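You operate a simulated robot arm through the tools that you are given. There is no shell and no other tool. Be economical: measure what you need, move in short steps, check, and stop when the job is done.

You are at the controls of a simulated robot arm. One attempt, no reset.

## Task
Press the bush to the card's depth, then put the sleeve in the yellow tray.
Fine: the blue sleeve is on the small press's slide; read the card, set the depth dial to it, use the lever, leave the slide out.

Only the result counts: the job must be done as asked and must still hold three seconds after the hand-in. Knocking over, shifting, dropping, spilling or breaking anything else fails it.

## Robot
A 7-joint arm with a two-finger parallel gripper, fixed in place. Base frame: the origin is at the foot of the arm, x ahead of it, y to its left, z up; the work surface is at about z = 0. Units: m, rad, N and s.
With the tool pointing down near the work surface it reaches from about 0.22 to 0.58 m from the base axis. Its first joint turns from -1.152 to 1.152 rad. Payload 2.5 kg.
The TCP is the grasp point between the finger pads, 0.023 m short of the fingertips. In the tool frame z runs along the fingers and y along their closing line. The gripper opens to 0.094 m. The fingers are 0.038 m wide and 0.01 m thick; the gripper's body (0.054 by 0.096 m) begins 0.039 m behind the TCP.
Orientation is told as [roll, pitch, yaw] about the base's x, y, z axes, in that order, counted from this pose: with the fingers straight down and closing along the base's y, the tool's x points along the base's -x, its y along +y and its z along -z.

## Interface
- The arm moves only by the tool servo_tool. Its argument "motion" is one flat list of numbers, 7 for each row, row after row: the turn, a rotation vector about the tool's x, y, z in units of 60 degrees (1.0 is 60 degrees), then the shift along the tool's x, y, z in units of 200 mm (1.0 is 200 mm), then the closure, from 0 (fully open) to 1 (shut). In form: [wx, wy, wz, x, y, z, hand, wx, wy, wz, x, y, z, hand, ...]. A call has 1 to 10 rows; each row is the pose to reach, as a shift and turn from the pose commanded when the call began, along the tool's axes at that moment. A call with a number of a shift or a turn outside -1 to 1 is refused whole. Rows are played at 5 a second. More than 0.05 m and 0.15 rad between two rows, or a gripper value outside its range, and nothing of the call is played. Where a pose cannot be reached the arm comes as near as it can. A force on the tool above 60 N (or 10 N above the force at the start of the call, whichever is more), or a blocked arm, ends the call early, and 0.2 s more pass. Each finger travels about 0.108 m/s and halts on what it meets, pressing with about 30 N; the grip force reading is that of the motor and also rises with nothing between the fingers. The clock runs only during rows and for 0.2 s after the last one: add rows that repeat a pose to give the fingers time. The reply holds the time, the measured pose of the TCP, the force on the tool along the base axes, the opening and the grip force, in the units named above and with some noise.
- Cameras (640 x 400 px; columns grow to the right, rows downward): "scene" is fixed at [0.1088, -0.394, 0.5678]; the picture's right is [0.91, -0.42, 0.00], its down [-0.15, -0.32, -0.93] and it looks along [0.40, 0.85, -0.36] (base axes); focal length 288 px, centre (320, 200). "wrist" rides on the gripper at [-0.039, 0, -0.044] in the tool frame; the picture's right is [0.00, -1.00, 0.00], its down [0.97, 0.00, -0.24] and it looks along [0.24, 0.00, 0.97] (tool axes); focal length 218 px, centre (320, 200).
- get_image(camera): a new picture of that camera. The clock stands still meanwhile.
- measure_at(camera, pixels): for up to 12 pixels [column, row] of the newest picture of that camera ("zoom" is the newest enlarged one), the place [x, y, z] in the base frame of the surface seen there, good to about 0.002 m. The clock stands still meanwhile.
- zoom(camera, box): a new picture of the part [left, top, right, bottom] of that camera's present view, enlarged. The clock stands still meanwhile.
- job_done(): hands the job in; it is judged then, once.

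Go step by step. Measure first, check grasps and placings, and put right what went wrong. The budget is 80 turns and 46 pictures, counting those below and the enlarged ones. Unless the task says otherwise, let go and move clear before handing in, and close with one line.

The tools are called after "Call:" as name(argument=value, ...) on one line, values as JSON. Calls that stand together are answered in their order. servo_tool: Moves the arm, as the interface text tells. Its arguments: {"type":"object","properties":{"motion":{"type":"array"}},"required":["motion"]} The other tools are called the same way: get_image (camera) takes a picture; measure_at (camera, pixels) gives the place of the surface under pixels of a picture; zoom (camera, box) takes an enlarged picture of a part of a camera's view; job_done () hands the job in.

At the start:

```text
time: 0.0
position: [0.4007, -0.0197, 0.478]
orientation: [-0.001, -0.001, 0.0]
contact_force: [-0.4, 0.4, 0.4]
gripper_width: 0.0942
grasp_force: 0.2
```

scene: 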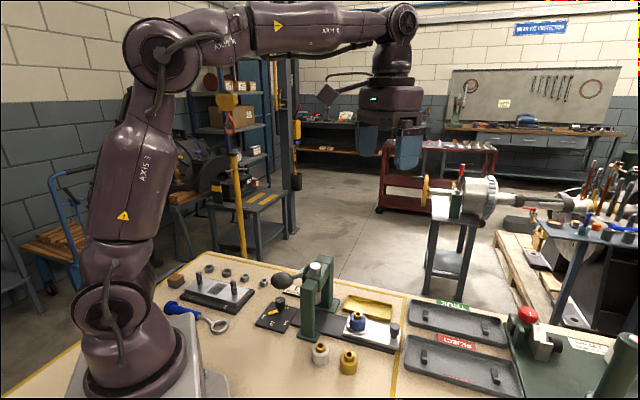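
wrist: 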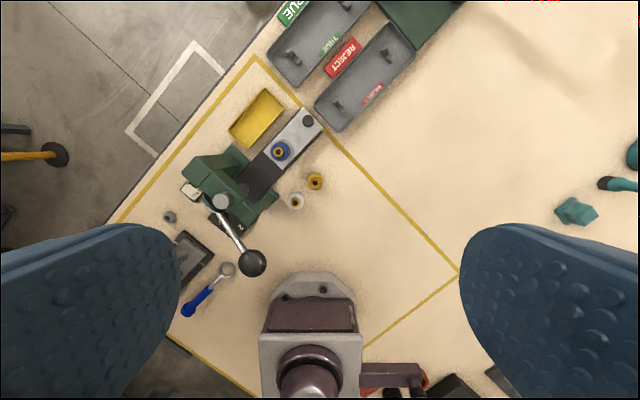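

The press stands around scene (320,300), with the blue sleeve on its slide at about (357,322). I'll zoom in on it from both cameras.

Call:
zoom(camera="scene", box=[240, 240, 420, 380])

Call:
zoom(camera="wrist", box=[150, 70, 350, 290])

```text
2.86 times, centred on (330, 310) of scene
```

zoom: 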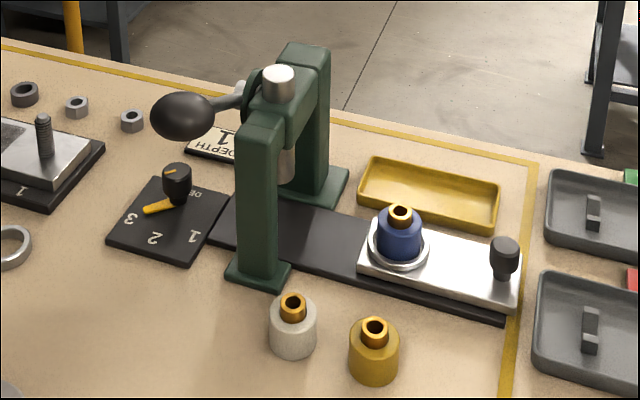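

```text
1.82 times, centred on (250, 180) of wrist
```

zoom: 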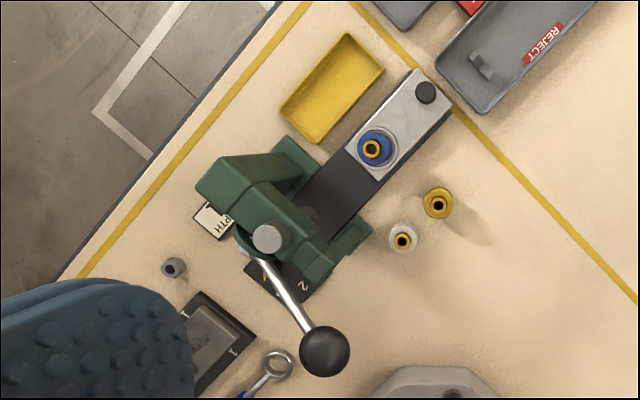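

The card behind the press seems to say "DEPTH 1", and the dial pointer (orange) is near the 3. I'll zoom in to confirm both and measure the parts.

Call:
zoom(camera="scene", box=[264, 265, 328, 320])

Call:
zoom(camera="wrist", box=[175, 140, 275, 240])

Call:
zoom(camera="scene", box=[240, 240, 420, 380])

Call:
measure_at(camera="zoom", pixels=[[177, 168], [165, 206], [193, 237], [153, 237], [130, 218], [505, 243], [401, 214], [400, 258], [182, 115], [278, 75], [430, 195], [180, 200]])

```text
7.27 times, centred on (296, 292) of scene
```

zoom: 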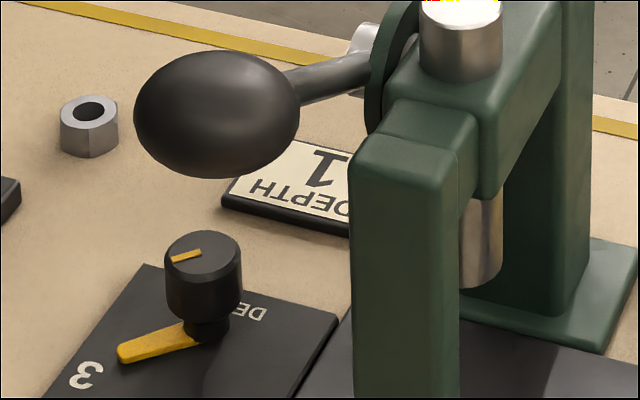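

```text
4.00 times, centred on (225, 190) of wrist
```

zoom: 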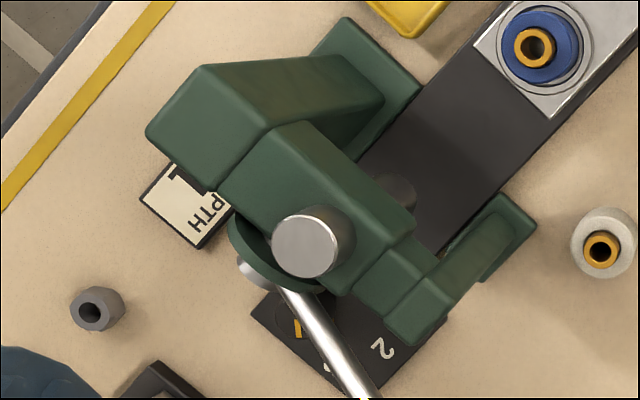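

```text
2.86 times, centred on (330, 310) of scene
```

zoom: 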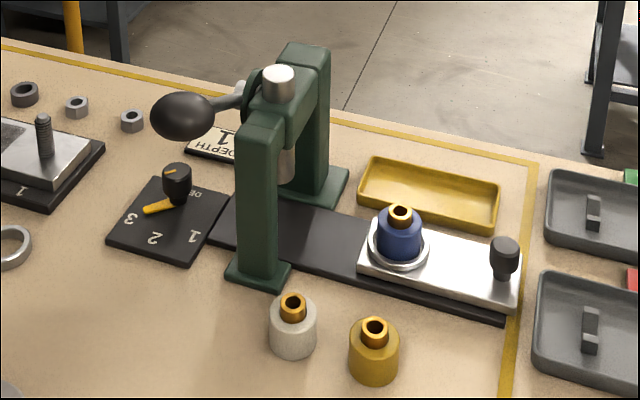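

```text
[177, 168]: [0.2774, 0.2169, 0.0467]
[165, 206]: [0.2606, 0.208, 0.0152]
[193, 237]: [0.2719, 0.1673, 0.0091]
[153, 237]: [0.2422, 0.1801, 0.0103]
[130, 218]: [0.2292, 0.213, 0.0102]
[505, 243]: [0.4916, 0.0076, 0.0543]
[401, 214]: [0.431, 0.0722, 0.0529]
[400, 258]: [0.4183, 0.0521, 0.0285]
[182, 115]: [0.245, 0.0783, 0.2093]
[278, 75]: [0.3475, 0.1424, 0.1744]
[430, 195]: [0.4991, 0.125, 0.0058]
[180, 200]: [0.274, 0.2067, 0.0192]
```

The card reads DEPTH 1 and the pointer is at 3, so the dial needs about a quarter turn. Next I'll measure the lever, the ball and the head of the press.

Call:
measure_at(camera="zoom", pixels=[[152, 115], [211, 115], [182, 93], [182, 138], [225, 103], [240, 93], [250, 90], [305, 55], [265, 130], [285, 165], [255, 275], [320, 185]])

Call:
zoom(camera="wrist", box=[150, 70, 350, 290])

Call:
measure_at(camera="zoom", pixels=[[325, 350], [267, 238], [290, 295], [262, 262], [372, 148], [425, 92], [350, 35], [383, 68], [284, 106], [317, 142], [265, 280], [404, 240]])

```text
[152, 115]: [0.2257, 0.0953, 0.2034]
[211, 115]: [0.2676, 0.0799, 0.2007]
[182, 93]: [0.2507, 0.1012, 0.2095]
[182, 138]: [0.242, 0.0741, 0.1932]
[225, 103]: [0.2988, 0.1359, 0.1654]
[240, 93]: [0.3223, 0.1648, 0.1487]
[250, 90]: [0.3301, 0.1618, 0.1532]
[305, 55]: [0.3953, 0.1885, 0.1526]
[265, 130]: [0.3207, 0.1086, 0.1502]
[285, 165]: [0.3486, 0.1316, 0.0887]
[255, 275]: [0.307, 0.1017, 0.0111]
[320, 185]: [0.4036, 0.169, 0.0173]
```

```text
1.82 times, centred on (250, 180) of wrist
```

zoom: 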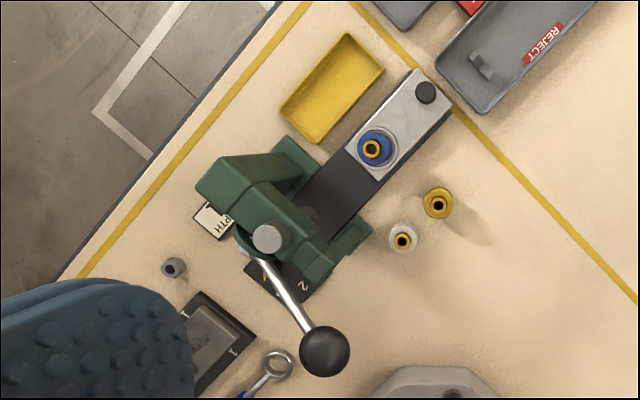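

```text
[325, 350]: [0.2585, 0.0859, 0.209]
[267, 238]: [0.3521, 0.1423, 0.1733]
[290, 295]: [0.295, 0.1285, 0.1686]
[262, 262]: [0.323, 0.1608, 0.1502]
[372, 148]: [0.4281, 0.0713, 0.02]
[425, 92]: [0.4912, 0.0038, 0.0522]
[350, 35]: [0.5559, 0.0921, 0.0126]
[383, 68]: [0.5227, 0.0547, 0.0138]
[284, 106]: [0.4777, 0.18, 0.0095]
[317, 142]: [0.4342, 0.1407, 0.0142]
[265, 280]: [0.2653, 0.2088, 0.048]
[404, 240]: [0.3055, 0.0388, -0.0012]
```

Pressing lever pivot is near (0.325,0.165,0.14), the ball near (0.25,0.09,0.19), and the dial knob near (0.27,0.21). The slide axis is at about -45° yaw. I'll move above the dial with yaw -45° and look from there.

Call:
servo_tool(motion=[0, 0, 0.094, 0.075, 0.12, 0.06, 0, 0, 0, 0.188, 0.15, 0.24, 0.12, 0, 0, 0, 0.281, 0.225, 0.36, 0.18, 0, 0, 0, 0.375, 0.3, 0.48, 0.24, 0, 0, 0, 0.469, 0.375, 0.6, 0.3, 0, 0, 0, 0.562, 0.45, 0.72, 0.36, 0, 0, 0, 0.656, 0.525, 0.84, 0.42, 0, 0, 0, 0.75, 0.6, 0.96, 0.48, 0, 0, 0, 0.75, 0.6, 0.96, 0.48, 0])

Call:
get_image(camera="wrist")

```text
time: 2.0
position: [0.2807, 0.1733, 0.3816]
orientation: [0.0, 0.0, -0.784]
contact_force: [0.5, 0.9, 0.3]
gripper_width: 0.094
grasp_force: 0.1
```

```text
37 pictures are left
```

wrist: 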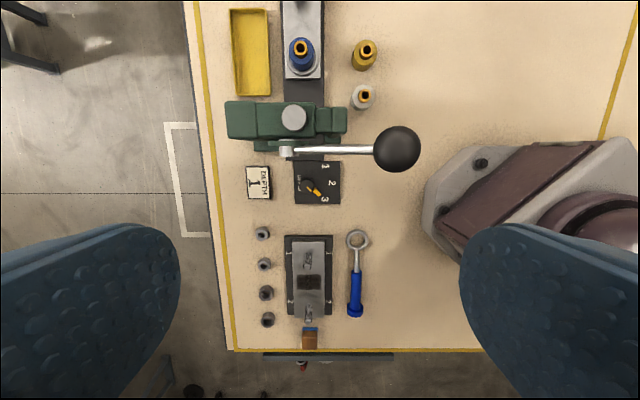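

The view is now square with the press. I'll zoom in on the dial and measure it.

Call:
zoom(camera="wrist", box=[270, 140, 350, 215])

Call:
measure_at(camera="wrist", pixels=[[306, 184], [325, 167], [332, 183], [324, 200], [296, 164], [340, 203], [397, 148], [318, 151], [287, 152], [263, 232], [310, 262], [293, 118]])

```text
5.33 times, centred on (310, 178) of wrist
```

zoom: 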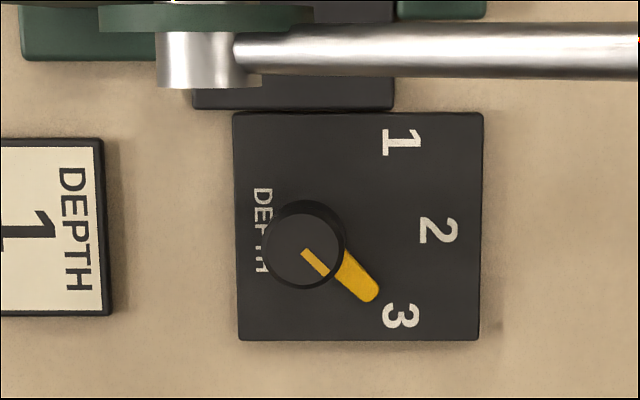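

```text
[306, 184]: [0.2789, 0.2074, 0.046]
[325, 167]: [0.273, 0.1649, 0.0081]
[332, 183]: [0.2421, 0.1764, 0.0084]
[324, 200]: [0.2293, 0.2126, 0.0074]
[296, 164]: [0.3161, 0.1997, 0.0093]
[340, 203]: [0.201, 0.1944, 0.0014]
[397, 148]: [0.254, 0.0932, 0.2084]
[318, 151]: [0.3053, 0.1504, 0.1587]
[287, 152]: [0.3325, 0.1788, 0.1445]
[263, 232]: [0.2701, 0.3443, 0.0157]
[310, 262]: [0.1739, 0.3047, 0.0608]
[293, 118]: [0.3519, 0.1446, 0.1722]
```

The knob axis is at about (0.2745,0.210) and its top is at z 0.046. A 90° turn in one grip would bring the gripper body close to the lever stub, so I'll turn it in two smaller grips, starting at yaw -75°. Next I'll move to above the knob.

Call:
servo_tool(motion=[0, 0, 0.1, 0.03, 0.022, 0.18, 0.1, 0, 0, 0.2, 0.061, 0.044, 0.36, 0.2, 0, 0, 0.3, 0.091, 0.065, 0.54, 0.3, 0, 0, 0.4, 0.122, 0.086, 0.72, 0.4, 0, 0, 0.5, 0.152, 0.108, 0.9, 0.45, 0, 0, 0.5, 0.152, 0.108, 0.9, 0.45])

Call:
get_image(camera="wrist")

```text
time: 3.4
position: [0.275, 0.2088, 0.2018]
orientation: [0.0, 0.0, -1.312]
contact_force: [0.4, -0.3, 1.1]
gripper_width: 0.0517
grasp_force: 0.0
```

```text
35 pictures are left
```

wrist: 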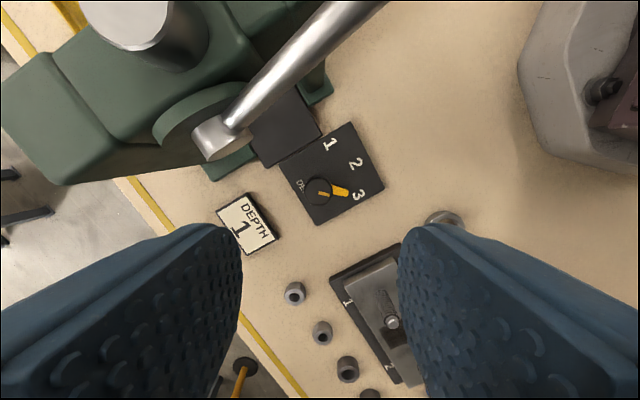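

The knob top at pixel (318,190) is almost exactly where it should be for a TCP centred above it (319,189). I'll go down to z 0.045 and close.

Call:
servo_tool(motion=[0, 0, 0, 0, 0, 0.157, 0.45, 0, 0, 0, 0, 0, 0.314, 0.45, 0, 0, 0, 0, 0, 0.471, 0.45, 0, 0, 0, 0, 0, 0.628, 0.45, 0, 0, 0, 0, 0, 0.78, 0.45, 0, 0, 0, 0, 0, 0.78, 0.45, 0, 0, 0, 0, 0, 0.78, 0.7, 0, 0, 0, 0, 0, 0.78, 1, 0, 0, 0, 0, 0, 0.78, 1])

Call:
get_image(camera="scene")

```text
time: 5.4
position: [0.2758, 0.2128, 0.0465]
orientation: [0.006, 0.004, -1.302]
contact_force: [9.2, 37.8, -20.5]
gripper_width: 0.0281
grasp_force: 45.4
```

```text
34 pictures are left
```

scene: 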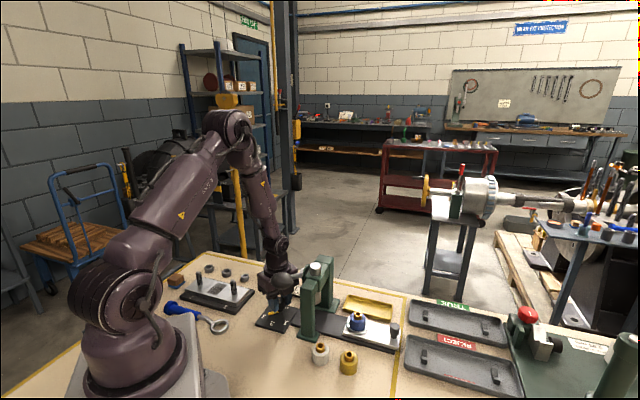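

There is a force of 38 N along +y and the TCP has shifted 4 mm. The direction suggests that the wrist is leaning on the lever's ball, so I'll zoom in to look.

Call:
zoom(camera="scene", box=[230, 230, 340, 340])

Call:
get_image(camera="wrist")

```text
3.64 times, centred on (285, 285) of scene
```

zoom: 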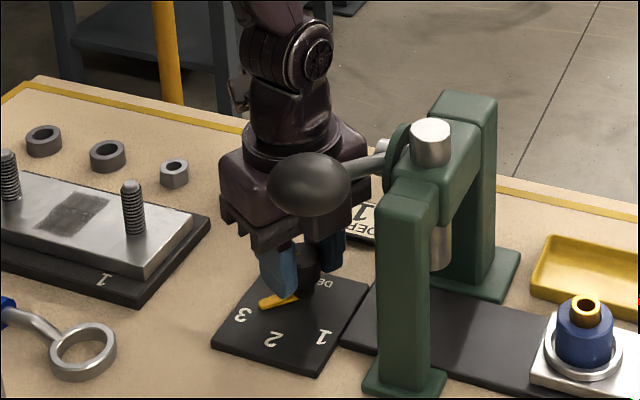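

```text
32 pictures are left
```

wrist: 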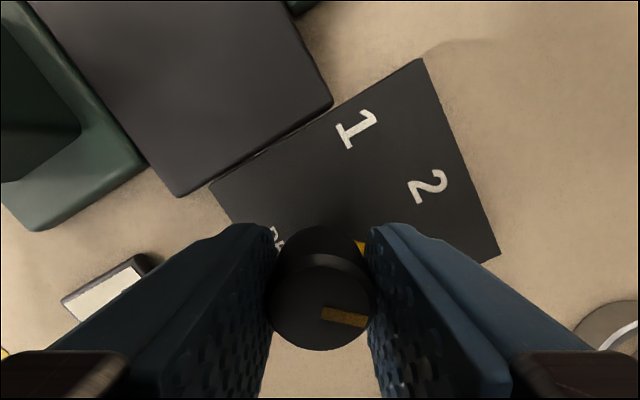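

The knob is centred between the fingers, so the cause isn't clear yet. I'll open a little to see whether the force comes from the grip or from the lever.

Call:
servo_tool(motion=[0, 0, 0, 0, 0, 0, 0.5, 0, 0, 0, 0, 0, 0, 0.5])

```text
time: 6.0
position: [0.2745, 0.2127, 0.0472]
orientation: [0.001, 0.002, -1.304]
contact_force: [0.4, 31.5, 2.8]
gripper_width: 0.0469
grasp_force: 0.1
```

A force of 31 N along +y remains with the fingers open, so part of the wrist is against something on its -y side, probably the ball. I'll measure the wrist parts near it.

Call:
zoom(camera="scene", box=[230, 200, 340, 310])

Call:
measure_at(camera="zoom", pixels=[[308, 290], [335, 290], [280, 310], [250, 300], [250, 260], [300, 255], [330, 245], [300, 220], [300, 160], [340, 265], [365, 270], [355, 305]])

```text
3.64 times, centred on (285, 255) of scene
```

zoom: 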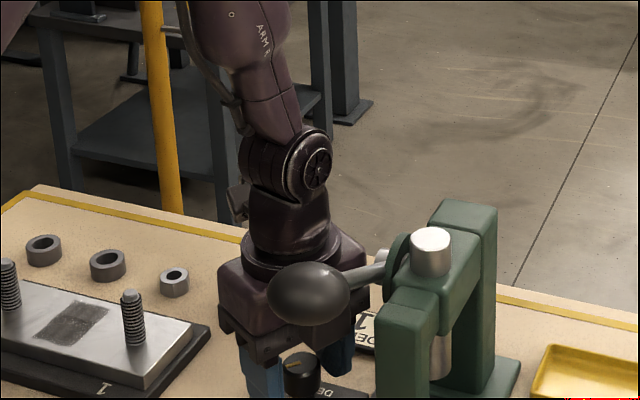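

```text
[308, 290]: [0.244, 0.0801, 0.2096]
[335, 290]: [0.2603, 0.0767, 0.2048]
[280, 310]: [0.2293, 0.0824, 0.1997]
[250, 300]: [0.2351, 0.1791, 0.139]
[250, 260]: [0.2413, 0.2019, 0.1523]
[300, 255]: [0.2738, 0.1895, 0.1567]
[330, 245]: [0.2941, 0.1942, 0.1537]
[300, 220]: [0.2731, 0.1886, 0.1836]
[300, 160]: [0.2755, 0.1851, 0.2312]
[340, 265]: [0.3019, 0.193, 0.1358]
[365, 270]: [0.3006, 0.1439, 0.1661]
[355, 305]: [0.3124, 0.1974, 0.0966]
```

Every visible gap looks clear, so I'll raise the tool in small steps to find where the force disappears.

Call:
servo_tool(motion=[0, 0, 0, 0, 0, -0.05, 0.5, 0, 0, 0, 0, 0, -0.05, 0.5])

Call:
get_image(camera="wrist")

```text
time: 6.6
position: [0.2709, 0.209, 0.0551]
orientation: [-0.013, 0.003, -1.304]
contact_force: [-26.8, 18.6, -12.1]
gripper_width: 0.0471
grasp_force: 0.1
```

```text
30 pictures are left
```

wrist: 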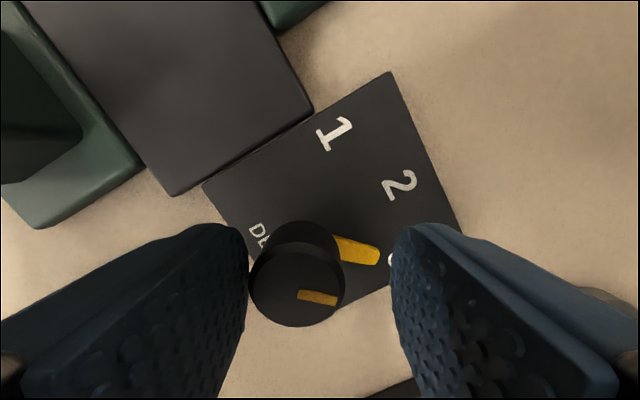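

The force now points along -u, away from the press head, so a corner of the gripper body is catching on the lever stub at this yaw. Turning back to yaw -45° puts its thin side toward the lever, so I'll do that while rising.

Call:
servo_tool(motion=[0, 0, -0.12, 0, 0, 0, 0.4, 0, 0, -0.24, 0, 0, 0, 0.4, 0, 0, -0.36, 0, 0, -0.03, 0.4, 0, 0, -0.5, 0, 0, -0.06, 0.4, 0, 0, -0.5, 0, 0, -0.1, 0.4, 0, 0, -0.5, 0, 0, -0.1, 0.4])

Call:
zoom(camera="scene", box=[230, 220, 340, 340])

Call:
get_image(camera="wrist")

```text
time: 8.0
position: [0.2714, 0.2138, 0.0767]
orientation: [-0.001, 0.008, -0.774]
contact_force: [-29.3, 23.6, -21.8]
gripper_width: 0.0564
grasp_force: 0.0
```

```text
3.33 times, centred on (285, 280) of scene
```

zoom: 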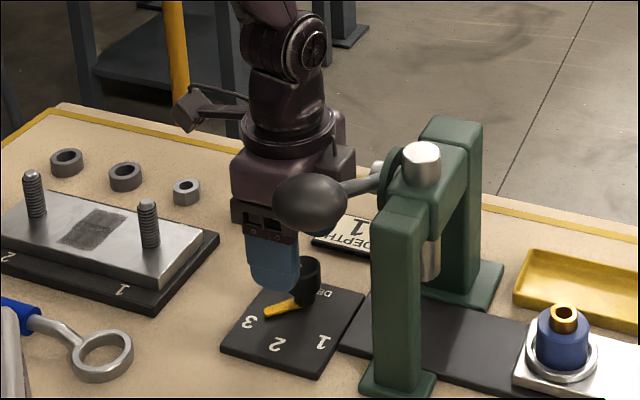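

```text
28 pictures are left
```

wrist: 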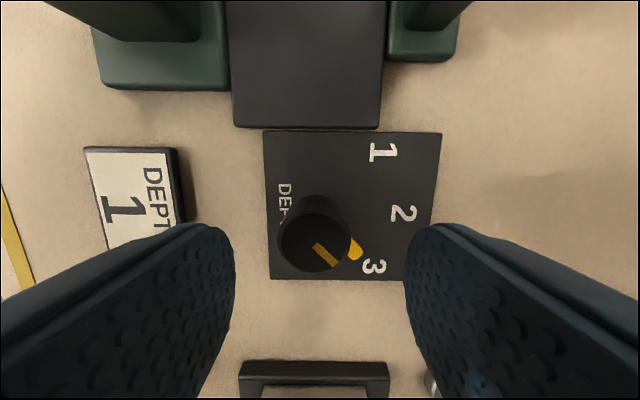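

The force still points along -u even with the thin side facing the lever, so the blockage is on the +u side. The fingertips are above the knob now, so I'll back off 2 cm along -u and watch the force.

Call:
servo_tool(motion=[0, 0, 0, 0.05, 0, 0, 0.4, 0, 0, 0, 0.1, 0, 0, 0.4, 0, 0, 0, 0.1, 0, 0, 0.4])

Call:
zoom(camera="scene", box=[260, 240, 320, 300])

Call:
measure_at(camera="zoom", pixels=[[330, 180], [420, 210], [460, 190], [500, 170], [540, 150], [380, 120], [400, 150], [420, 180], [300, 120], [560, 100], [300, 350], [430, 250]])

```text
time: 8.8
position: [0.2621, 0.2239, 0.0774]
orientation: [0.001, -0.003, -0.789]
contact_force: [0.0, 0.0, -0.1]
gripper_width: 0.0564
grasp_force: 0.0
```

```text
6.67 times, centred on (290, 270) of scene
```

zoom: 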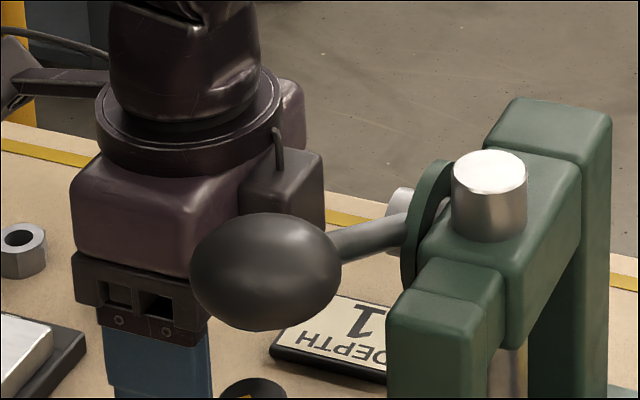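

```text
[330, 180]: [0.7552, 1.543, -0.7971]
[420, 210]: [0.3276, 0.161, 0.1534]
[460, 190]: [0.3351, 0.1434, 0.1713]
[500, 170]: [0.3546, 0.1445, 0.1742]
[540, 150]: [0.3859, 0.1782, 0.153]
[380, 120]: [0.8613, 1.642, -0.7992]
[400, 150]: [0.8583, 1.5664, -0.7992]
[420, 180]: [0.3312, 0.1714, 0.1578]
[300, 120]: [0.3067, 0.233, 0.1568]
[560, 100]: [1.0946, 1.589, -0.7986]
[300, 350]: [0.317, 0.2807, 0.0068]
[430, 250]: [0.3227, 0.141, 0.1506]
```

Moving back cleared the contact. A camera box sticks out of the gripper's tool -x side at zoom (285,190), and that is what hit the lever stub, so I'll measure its extent.

Call:
measure_at(camera="zoom", pixels=[[315, 165], [315, 210], [260, 190], [300, 155], [290, 200], [318, 225], [320, 190], [280, 165], [215, 180], [397, 205], [390, 215], [405, 235]])

```text
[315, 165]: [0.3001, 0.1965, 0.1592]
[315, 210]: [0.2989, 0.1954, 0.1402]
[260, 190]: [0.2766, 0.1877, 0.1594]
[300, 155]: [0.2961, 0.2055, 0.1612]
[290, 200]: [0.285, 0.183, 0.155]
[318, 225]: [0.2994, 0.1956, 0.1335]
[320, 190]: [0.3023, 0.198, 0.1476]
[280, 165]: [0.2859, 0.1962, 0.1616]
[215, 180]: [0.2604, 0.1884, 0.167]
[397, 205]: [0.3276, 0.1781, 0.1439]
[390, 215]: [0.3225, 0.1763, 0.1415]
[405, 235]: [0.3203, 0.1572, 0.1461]
```

The camera box reaches 0.047 m toward the lever. If I lean the tool 15° away from the lever, about the finger-closing axis, the pads stay flat on the knob and the whole 90° turn clears the stub. I'll set that up above the knob at yaw -90°.

Call:
servo_tool(motion=[0.014, -0.034, 0.107, 0, 0, -0.08, 0.4, 0.028, -0.068, 0.213, 0, 0, -0.16, 0.4, 0.042, -0.102, 0.32, 0, 0, -0.215, 0.4, 0.056, -0.135, 0.426, 0, 0, -0.215, 0.4, 0.07, -0.169, 0.533, 0, 0, -0.215, 0.4, 0.084, -0.203, 0.639, 0, 0, -0.215, 0.4, 0.098, -0.237, 0.746, -0.03, 0, -0.215, 0.4, 0.098, -0.237, 0.746, -0.093, -0.005, -0.215, 0.4, 0.098, -0.237, 0.746, -0.093, -0.005, -0.215, 0.4])

Call:
get_image(camera="wrist")

Call:
zoom(camera="scene", box=[230, 210, 340, 330])

```text
time: 10.8
position: [0.2723, 0.209, 0.1203]
orientation: [0.0, -0.262, -1.571]
contact_force: [-0.6, 0.4, -0.7]
gripper_width: 0.0564
grasp_force: 0.0
```

```text
26 pictures are left
```

wrist: 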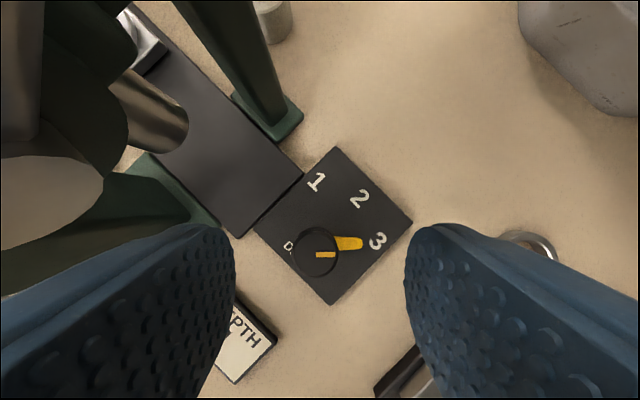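

```text
3.33 times, centred on (285, 270) of scene
```

zoom: 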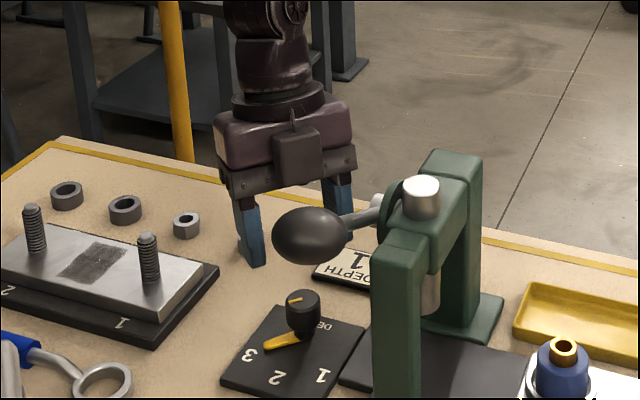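

No contact now. I'll re-measure the knob top before going down.

Call:
measure_at(camera="wrist", pixels=[[293, 255], [338, 258], [315, 275], [315, 232], [316, 258], [345, 243], [355, 243]])

```text
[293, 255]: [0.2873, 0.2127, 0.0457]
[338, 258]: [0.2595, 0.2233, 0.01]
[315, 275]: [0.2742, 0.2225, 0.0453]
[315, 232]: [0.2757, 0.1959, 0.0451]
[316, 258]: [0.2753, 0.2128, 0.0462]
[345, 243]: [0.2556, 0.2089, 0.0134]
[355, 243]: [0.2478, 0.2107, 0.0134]
```

The knob centre is confirmed at (0.2745,0.2095). I'll go straight down to z 0.049 and close.

Call:
servo_tool(motion=[0, 0, 0, 0.024, 0.01, 0.086, 0.4, 0, 0, 0, 0.048, 0.01, 0.172, 0.4, 0, 0, 0, 0.072, 0.01, 0.259, 0.4, 0, 0, 0, 0.095, 0.01, 0.345, 0.4, 0, 0, 0, 0.095, 0.01, 0.345, 0.4, 0, 0, 0, 0.095, 0.01, 0.345, 0.65, 0, 0, 0, 0.095, 0.01, 0.345, 0.8, 0, 0, 0, 0.095, 0.01, 0.345, 0.8])

```text
time: 12.6
position: [0.2755, 0.2112, 0.0473]
orientation: [0.003, -0.26, -1.573]
contact_force: [12.4, 2.1, -13.7]
gripper_width: 0.0275
grasp_force: 45.0
```

The knob is held (0.0275 m) with only modest force. Now the first 45° of the turn about the vertical.

Call:
servo_tool(motion=[-0.032, 0, -0.121, 0, 0, 0, 0.8, -0.065, 0, -0.241, 0, 0, 0, 0.8, -0.097, 0, -0.362, 0, 0, 0, 0.8, -0.129, 0, -0.483, 0, 0, 0, 0.8, -0.162, 0, -0.603, 0, 0, 0, 0.8, -0.194, 0, -0.724, 0, 0, 0, 0.8, -0.194, 0, -0.724, 0, 0, 0, 0.8])

Call:
get_image(camera="wrist")

```text
time: 14.2
position: [0.2766, 0.2118, 0.0481]
orientation: [0.006, -0.264, -0.784]
contact_force: [31.6, 7.6, -23.7]
gripper_width: 0.0276
grasp_force: 45.1
```

```text
24 pictures are left
```

wrist: 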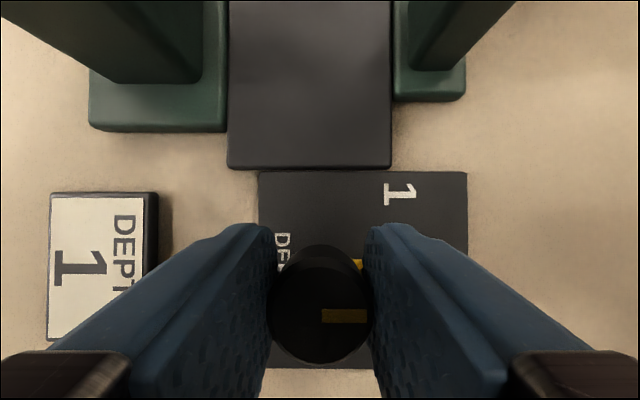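

The knob turned with the fingers and the pointer is now at 2. I'll do the second 45° with a small offset along the closing line to ease the side load.

Call:
servo_tool(motion=[-0.032, 0, -0.121, 0, 0.01, 0, 0.8, -0.065, 0, -0.241, 0, 0.01, 0, 0.8, -0.097, 0, -0.362, 0, 0.01, 0, 0.8, -0.129, 0, -0.483, 0, 0.01, 0, 0.8, -0.162, 0, -0.603, 0, 0.01, 0, 0.8, -0.194, 0, -0.724, 0, 0.01, 0, 0.8, -0.194, 0, -0.724, 0, 0.01, 0, 0.8])

Call:
get_image(camera="wrist")

```text
time: 15.8
position: [0.2771, 0.2117, 0.0478]
orientation: [0.002, -0.263, 0.0]
contact_force: [5.0, -1.3, 33.5]
gripper_width: 0.0275
grasp_force: 44.5
```

```text
23 pictures are left
```

wrist: 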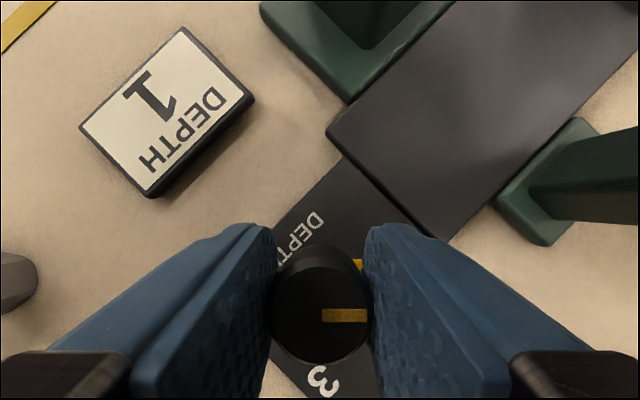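

The knob followed the whole way. I'll open, lift straight up and look at the dial.

Call:
servo_tool(motion=[0, 0, 0, 0, 0, 0, 0.6, 0, 0, 0, 0, 0, 0, 0.4, 0, 0, 0, 0, 0, 0, 0.4, 0, 0, 0, -0.026, 0, -0.097, 0.4, 0, 0, 0, -0.065, 0, -0.241, 0.4, 0, 0, 0, -0.116, 0, -0.435, 0.4, 0, 0, 0, -0.168, 0, -0.628, 0.4, 0, 0, 0, -0.168, 0, -0.628, 0.4])

Call:
get_image(camera="wrist")

```text
time: 17.6
position: [0.2757, 0.2103, 0.1782]
orientation: [0.0, -0.262, -0.002]
contact_force: [1.3, -0.3, 0.9]
gripper_width: 0.0566
grasp_force: 0.0
```

```text
22 pictures are left
```

wrist: 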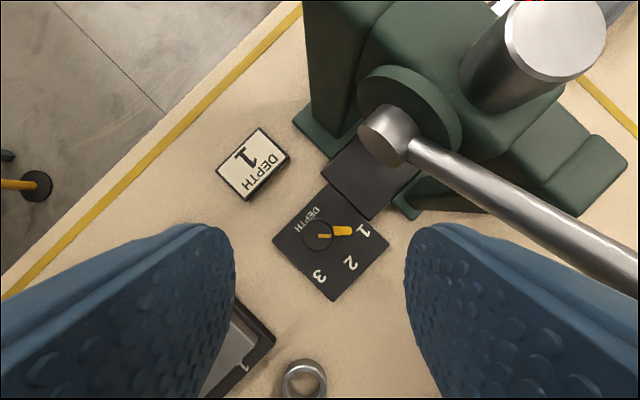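

The pointer is now on 1. Next I'll rise and straighten the tool, then travel to above the slide's black knob at about (0.491,0.004).

Call:
servo_tool(motion=[0, 0, 0, -0.039, 0, -0.145, 0.2, 0, 0, 0, -0.09, 0, -0.33, 0.2, 0, 0.08, 0, -0.14, 0, -0.52, 0.1, 0, 0.16, 0, -0.168, 0, -0.628, 0, 0, 0.25, 0, -0.168, 0, -0.628, 0, 0, 0.25, 0, -0.168, 0, -0.628, 0])

```text
time: 19.0
position: [0.2759, 0.2105, 0.3075]
orientation: [0.0, 0.004, 0.001]
contact_force: [-0.1, 0.5, 0.4]
gripper_width: 0.094
grasp_force: 0.2
```

The tool is upright again. I'll carry it across above the press and turn to yaw +45°.

Call:
servo_tool(motion=[0, 0, -0.094, -0.119, -0.125, 0, 0, 0, 0, -0.188, -0.238, -0.25, 0, 0, 0, 0, -0.281, -0.356, -0.375, 0, 0, 0, 0, -0.375, -0.475, -0.5, 0, 0, 0, 0, -0.469, -0.594, -0.625, 0, 0, 0, 0, -0.562, -0.712, -0.75, 0.14, 0, 0, 0, -0.656, -0.831, -0.875, 0.28, 0, 0, 0, -0.75, -0.95, -1, 0.42, 0, 0, 0, -0.75, -0.95, -1, 0.42, 0])

Call:
get_image(camera="wrist")

```text
time: 21.0
position: [0.4667, 0.0126, 0.225]
orientation: [0.0, 0.0, 0.786]
contact_force: [-0.6, -0.8, 0.1]
gripper_width: 0.094
grasp_force: 0.0
```

```text
21 pictures are left
```

wrist: 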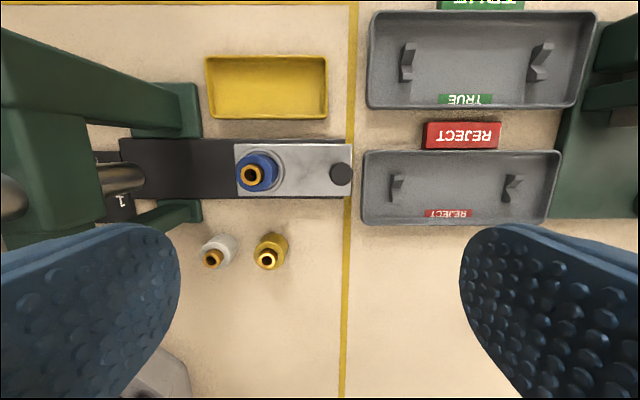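

This gives a clear view of the slide. I'll measure the knob, the sleeve and the tray.

Call:
measure_at(camera="wrist", pixels=[[340, 174], [331, 174], [350, 174], [340, 165], [252, 173], [237, 173], [265, 173], [257, 162], [275, 170], [300, 172], [268, 87], [268, 62]])

Call:
zoom(camera="wrist", box=[200, 120, 370, 220])

```text
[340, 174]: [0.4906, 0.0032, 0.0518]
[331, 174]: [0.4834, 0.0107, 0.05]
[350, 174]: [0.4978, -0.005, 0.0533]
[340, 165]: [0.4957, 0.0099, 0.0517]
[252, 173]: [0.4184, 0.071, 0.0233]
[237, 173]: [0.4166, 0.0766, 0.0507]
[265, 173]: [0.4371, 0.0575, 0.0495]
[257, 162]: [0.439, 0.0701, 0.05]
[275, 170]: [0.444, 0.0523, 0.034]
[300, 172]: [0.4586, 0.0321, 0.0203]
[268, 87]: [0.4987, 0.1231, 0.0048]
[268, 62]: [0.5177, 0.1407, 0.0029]
```

```text
3.76 times, centred on (285, 170) of wrist
```

zoom: 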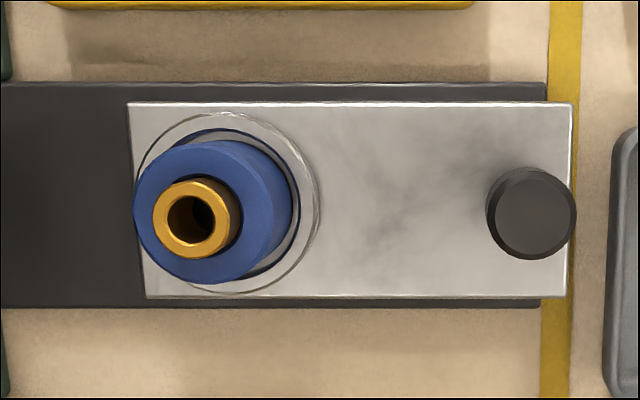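

The slide knob is at (0.4906,0.003) with its top at z 0.052, and the plate is at 0.020. I'll go down over it and grip.

Call:
servo_tool(motion=[0, 0, 0, -0.05, -0.118, 0.17, 0.36, 0, 0, 0, -0.05, -0.118, 0.35, 0.36, 0, 0, 0, -0.05, -0.118, 0.53, 0.36, 0, 0, 0, -0.05, -0.118, 0.71, 0.36, 0, 0, 0, -0.05, -0.118, 0.885, 0.36, 0, 0, 0, -0.05, -0.118, 0.885, 0.36, 0, 0, 0, -0.05, -0.118, 0.885, 0.6, 0, 0, 0, -0.05, -0.118, 0.885, 0.85, 0, 0, 0, -0.05, -0.118, 0.885, 0.85])

```text
time: 23.0
position: [0.4893, 0.0031, 0.0475]
orientation: [0.005, 0.002, 0.784]
contact_force: [-15.4, 12.5, 5.1]
gripper_width: 0.0237
grasp_force: 45.0
```

I have the knob (0.0237 m). Now I'll push the slide in along its axis by about 0.11 m.

Call:
servo_tool(motion=[0, 0, 0, 0, 0.07, 0, 0.85, 0, 0, 0, 0, 0.15, 0, 0.85, 0, 0, 0, 0, 0.24, 0, 0.85, 0, 0, 0, 0, 0.33, 0, 0.85, 0, 0, 0, 0, 0.42, 0, 0.85, 0, 0, 0, 0, 0.5, 0, 0.85, 0, 0, 0, 0, 0.53, 0, 0.85, 0, 0, 0, 0, 0.55, 0, 0.85, 0, 0, 0, 0, 0.55, 0, 0.85])

Call:
zoom(camera="scene", box=[270, 240, 400, 370])

```text
time: 25.0
position: [0.4123, 0.079, 0.0472]
orientation: [0.001, 0.001, 0.785]
contact_force: [-0.5, 0.9, 0.3]
gripper_width: 0.0234
grasp_force: 44.5
```

```text
3.08 times, centred on (335, 305) of scene
```

zoom: 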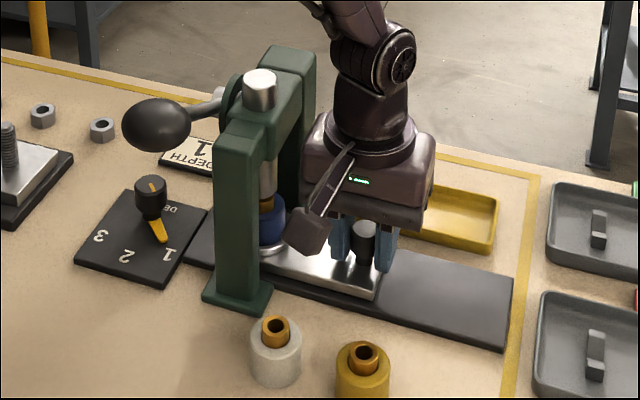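

The slide moved freely and hasn't met a stop yet. I'll press on gently to find the end.

Call:
servo_tool(motion=[0, 0, 0, 0, 0.01, 0, 0.85, 0, 0, 0, 0, 0.02, 0, 0.85, 0, 0, 0, 0, 0.03, 0, 0.85, 0, 0, 0, 0, 0.04, 0, 0.85, 0, 0, 0, 0, 0.04, 0, 0.85])

```text
time: 26.2
position: [0.4097, 0.0821, 0.0472]
orientation: [-0.01, -0.006, 0.779]
contact_force: [36.2, -23.1, -22.1]
gripper_width: 0.0238
grasp_force: 44.6
```

The stop is found, with the knob at (0.410,0.082) and the force rising. I'll ease off the push, let go and lift.

Call:
servo_tool(motion=[0, 0, 0, 0, -0.015, 0, 0.85, 0, 0, 0, 0, -0.015, 0, 0.6, 0, 0, 0, 0, -0.015, 0, 0.5, 0, 0, 0, 0, -0.015, 0, 0.5, 0, 0, 0, 0, -0.015, -0.12, 0.5, 0, 0, 0, 0, -0.015, -0.3, 0.5, 0, 0, 0, 0, -0.015, -0.5, 0.5, 0, 0, 0, 0, -0.015, -0.75, 0.5, 0, 0, 0, 0, -0.015, -1, 0.5, 0, 0, 0, 0, -0.015, -1, 0.5])

Call:
zoom(camera="scene", box=[270, 250, 380, 340])

Call:
measure_at(camera="zoom", pixels=[[270, 235], [280, 250], [305, 270], [430, 270], [272, 165], [282, 205], [140, 95], [100, 100], [180, 95], [210, 95]])

```text
time: 28.4
position: [0.4085, 0.083, 0.2476]
orientation: [-0.001, 0.0, 0.783]
contact_force: [0.0, 0.2, 0.5]
gripper_width: 0.0472
grasp_force: 0.0
```

```text
4.44 times, centred on (325, 295) of scene
```

zoom: 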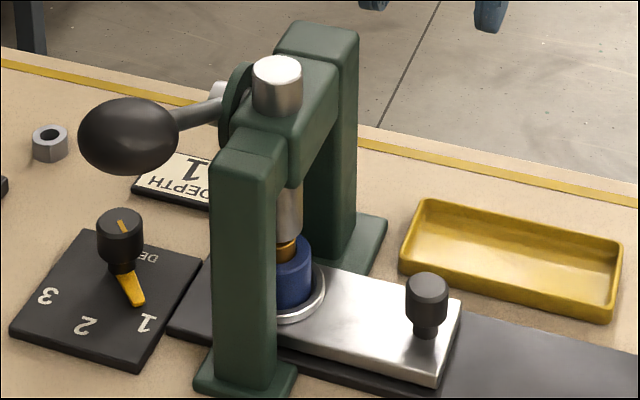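

```text
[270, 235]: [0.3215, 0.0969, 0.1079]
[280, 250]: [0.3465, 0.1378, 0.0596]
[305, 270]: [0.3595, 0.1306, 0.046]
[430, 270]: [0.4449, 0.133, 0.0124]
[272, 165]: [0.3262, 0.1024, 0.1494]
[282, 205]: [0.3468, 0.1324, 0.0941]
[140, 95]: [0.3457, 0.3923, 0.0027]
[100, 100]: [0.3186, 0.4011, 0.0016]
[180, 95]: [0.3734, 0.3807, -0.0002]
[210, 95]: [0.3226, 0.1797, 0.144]
```

The slide is fully home, with the bush under the ram. Next I'll press the lever ball, centred near (0.250,0.092,0.187), from above with closed fingers, starting by moving over it.

Call:
servo_tool(motion=[0, 0, 0, 0.08, 0.09, -0.085, 0.7, 0, 0, 0, 0.19, 0.21, -0.085, 0.85, 0, 0, 0, 0.3, 0.33, -0.085, 1, 0, 0, 0, 0.41, 0.46, -0.085, 1, 0, 0, 0, 0.527, 0.59, -0.085, 1, 0, 0, 0, 0.527, 0.59, -0.085, 1])

Call:
get_image(camera="wrist")

Call:
get_image(camera="scene")

```text
time: 29.8
position: [0.2503, 0.0909, 0.2635]
orientation: [-0.003, 0.0, 0.784]
contact_force: [0.5, 0.8, -0.1]
gripper_width: 0.0001
grasp_force: 30.3
```

```text
17 pictures are left
```

wrist: 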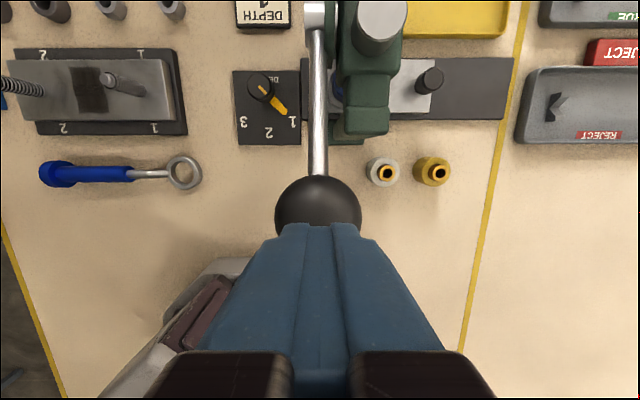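

```text
16 pictures are left
```

scene: 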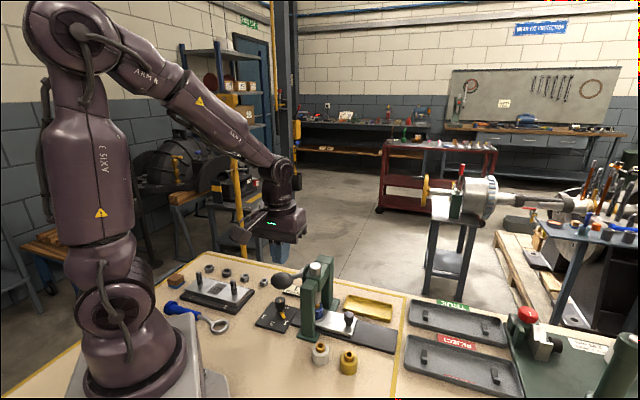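

The ball is centred under the fingers. I'll go down onto it and start following the lever's arc.

Call:
servo_tool(motion=[0, 0, 0, 0, 0, 0.1, 1, 0, 0, 0, 0, 0, 0.16, 1, 0, 0, 0, 0.012, 0, 0.19, 1, 0, 0, 0, 0.0225, 0, 0.22, 1, 0, 0, 0, 0.031, 0, 0.246, 1, 0, 0, 0, 0.039, 0, 0.272, 1, 0, 0, 0, 0.039, 0, 0.272, 1])

Call:
zoom(camera="scene", box=[240, 220, 370, 340])

```text
time: 31.4
position: [0.2455, 0.0861, 0.2096]
orientation: [0.0, 0.0, 0.784]
contact_force: [0.7, -0.2, 1.1]
gripper_width: 0.0002
grasp_force: 30.1
```

```text
3.33 times, centred on (305, 280) of scene
```

zoom: 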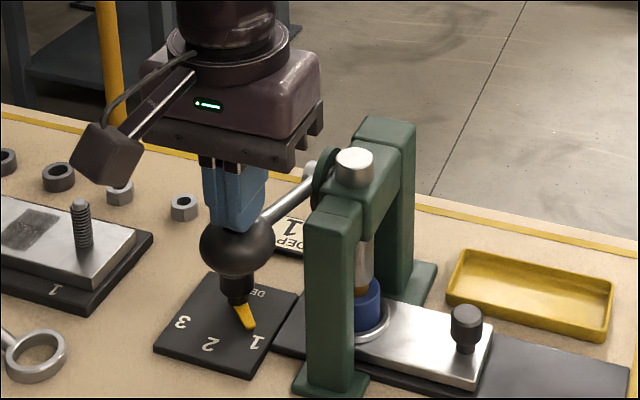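

The lever follows easily with almost no force, and the ram is coming down. I'll continue along the arc.

Call:
servo_tool(motion=[0, 0, 0, 0.006, 0, 0.026, 1, 0, 0, 0, 0.011, 0, 0.053, 1, 0, 0, 0, 0.015, 0, 0.08, 1, 0, 0, 0, 0.0185, 0, 0.106, 1, 0, 0, 0, 0.02, 0, 0.133, 1, 0, 0, 0, 0.021, 0, 0.16, 1, 0, 0, 0, 0.02, 0, 0.187, 1, 0, 0, 0, 0.0185, 0, 0.214, 1, 0, 0, 0, 0.0185, 0, 0.214, 1])

Call:
zoom(camera="scene", box=[240, 220, 370, 340])

```text
time: 32.9
position: [0.2427, 0.0833, 0.1781]
orientation: [-0.001, 0.002, 0.786]
contact_force: [-14.1, -4.5, 45.8]
gripper_width: 0.0
grasp_force: 29.7
stopped in row 7: the force on the tool passed its limit (the readings are from after the stop); the commanded pose is now the measured one
```

```text
3.33 times, centred on (305, 280) of scene
```

zoom: 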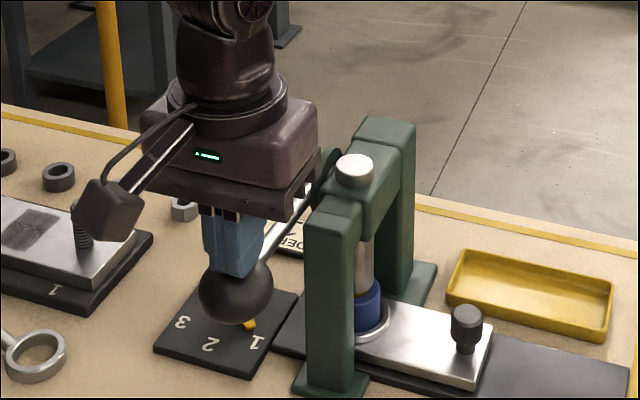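

The force limit tripped at TCP z 0.178 with a reading of 46 N. I'll zoom in on the bush to see whether that is the depth stop or just pressing resistance.

Call:
zoom(camera="scene", box=[330, 265, 370, 325])

Call:
servo_tool(motion=[0, 0, 0, 0, 0, 0.01, 1, 0, 0, 0, 0, 0, 0.02, 1, 0, 0, 0, 0, 0, 0.03, 1, 0, 0, 0, 0, 0, 0.04, 1, 0, 0, 0, 0, 0, 0.05, 1, 0, 0, 0, 0, 0, 0.05, 1])

```text
6.67 times, centred on (350, 295) of scene
```

zoom: 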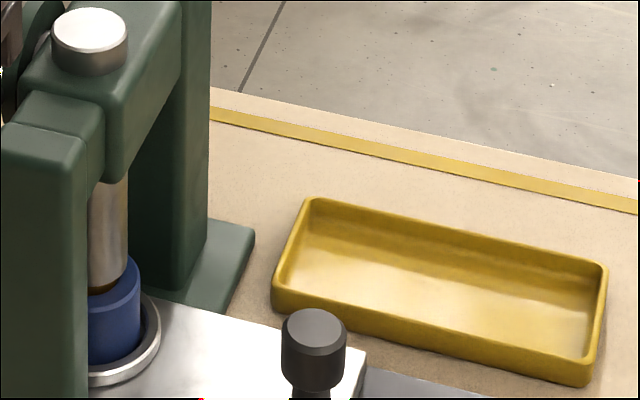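

```text
time: 33.3
position: [0.2423, 0.0838, 0.1788]
orientation: [-0.003, 0.003, 0.786]
contact_force: [-13.8, -4.1, 42.0]
gripper_width: 0.0001
grasp_force: 30.2
stopped in row 1: the force on the tool passed its limit (the readings are from after the stop); the commanded pose is now the measured one
```

The second try didn't move at all, so this is a hard stop. I'll measure the ram and the sleeve, then release the lever.

Call:
measure_at(camera="zoom", pixels=[[90, 30], [105, 270], [105, 288], [125, 280], [130, 295], [110, 330], [110, 297]])

Call:
servo_tool(motion=[0, 0, 0, 0, 0, -0.05, 1, 0, 0, 0, -0.01, 0, -0.15, 1, 0, 0, 0, -0.03, 0, -0.25, 1, 0, 0, 0, -0.06, 0, -0.4, 1, 0, 0, 0, -0.06, 0, -0.6, 1, 0, 0, 0, -0.06, 0, -0.6, 1])

Call:
zoom(camera="scene", box=[240, 220, 370, 340])

```text
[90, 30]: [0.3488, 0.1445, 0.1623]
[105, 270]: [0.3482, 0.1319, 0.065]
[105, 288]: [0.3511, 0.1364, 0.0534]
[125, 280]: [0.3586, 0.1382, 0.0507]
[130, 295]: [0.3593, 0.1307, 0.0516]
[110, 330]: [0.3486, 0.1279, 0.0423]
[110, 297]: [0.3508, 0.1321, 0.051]
```

```text
time: 34.7
position: [0.2515, 0.0931, 0.2978]
orientation: [-0.001, 0.005, 0.785]
contact_force: [0.2, 0.0, -1.0]
gripper_width: 0.0
grasp_force: 30.2
```

```text
3.33 times, centred on (305, 280) of scene
```

zoom: 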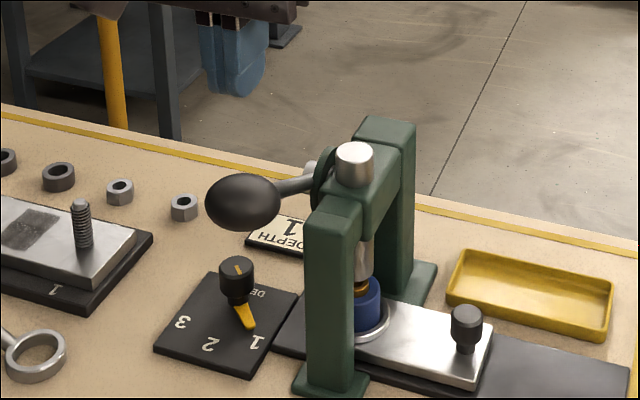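

The lever has sprung back and the bush now sits lower in the sleeve. Next I'll go back to above the slide knob.

Call:
servo_tool(motion=[0, 0, 0, -0.1, -0.12, 0, 0.8, 0, 0, 0, -0.21, -0.24, 0, 0.6, 0, 0, 0, -0.32, -0.36, 0, 0.5, 0, 0, 0, -0.42, -0.48, 0, 0.36, 0, 0, 0, -0.522, -0.592, 0.1, 0.36, 0, 0, 0, -0.522, -0.592, 0.28, 0.36, 0, 0, 0, -0.522, -0.592, 0.45, 0.36, 0, 0, 0, -0.522, -0.592, 0.45, 0.36])

Call:
get_image(camera="wrist")

Call:
measure_at(camera="wrist", pixels=[[318, 190], [310, 190], [326, 190]])

```text
time: 36.5
position: [0.4086, 0.0826, 0.2079]
orientation: [-0.003, 0.004, 0.784]
contact_force: [0.7, 0.2, -0.5]
gripper_width: 0.0603
grasp_force: 0.0
```

```text
11 pictures are left
```

wrist: 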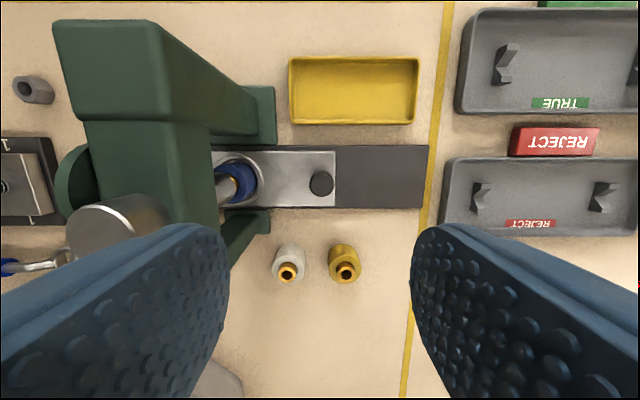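

```text
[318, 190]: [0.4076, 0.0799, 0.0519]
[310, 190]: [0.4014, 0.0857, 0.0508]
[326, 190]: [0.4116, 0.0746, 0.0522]
```

The slide knob is at pixel (322,184), a few millimetres off centre. I'll correct for that, go down and grip.

Call:
servo_tool(motion=[0, 0, 0, -0.015, -0.01, 0.18, 0.36, 0, 0, 0, -0.015, -0.01, 0.36, 0.36, 0, 0, 0, -0.015, -0.01, 0.54, 0.36, 0, 0, 0, -0.015, -0.01, 0.7, 0.36, 0, 0, 0, -0.015, -0.01, 0.8, 0.36, 0, 0, 0, -0.015, -0.01, 0.8, 0.36, 0, 0, 0, -0.015, -0.01, 0.8, 0.6, 0, 0, 0, -0.015, -0.01, 0.8, 0.85, 0, 0, 0, -0.015, -0.01, 0.8, 0.85])

```text
time: 38.5
position: [0.4109, 0.0823, 0.0473]
orientation: [-0.003, 0.003, 0.786]
contact_force: [2.7, 0.8, -6.0]
gripper_width: 0.0237
grasp_force: 45.2
```

The knob is gripped. I'll pull the slide back out by about 0.113 m.

Call:
servo_tool(motion=[0, 0, 0, 0, -0.06, 0, 0.85, 0, 0, 0, 0, -0.14, 0, 0.85, 0, 0, 0, 0, -0.23, 0, 0.85, 0, 0, 0, 0, -0.32, 0, 0.85, 0, 0, 0, 0, -0.41, 0, 0.85, 0, 0, 0, 0, -0.5, 0, 0.85, 0, 0, 0, 0, -0.55, 0, 0.85, 0, 0, 0, 0, -0.57, 0, 0.85, 0, 0, 0, 0, -0.57, 0, 0.85])

```text
time: 40.5
position: [0.4906, 0.0039, 0.0469]
orientation: [0.006, 0.006, 0.789]
contact_force: [-33.5, 15.3, 20.1]
gripper_width: 0.0239
grasp_force: 44.9
```

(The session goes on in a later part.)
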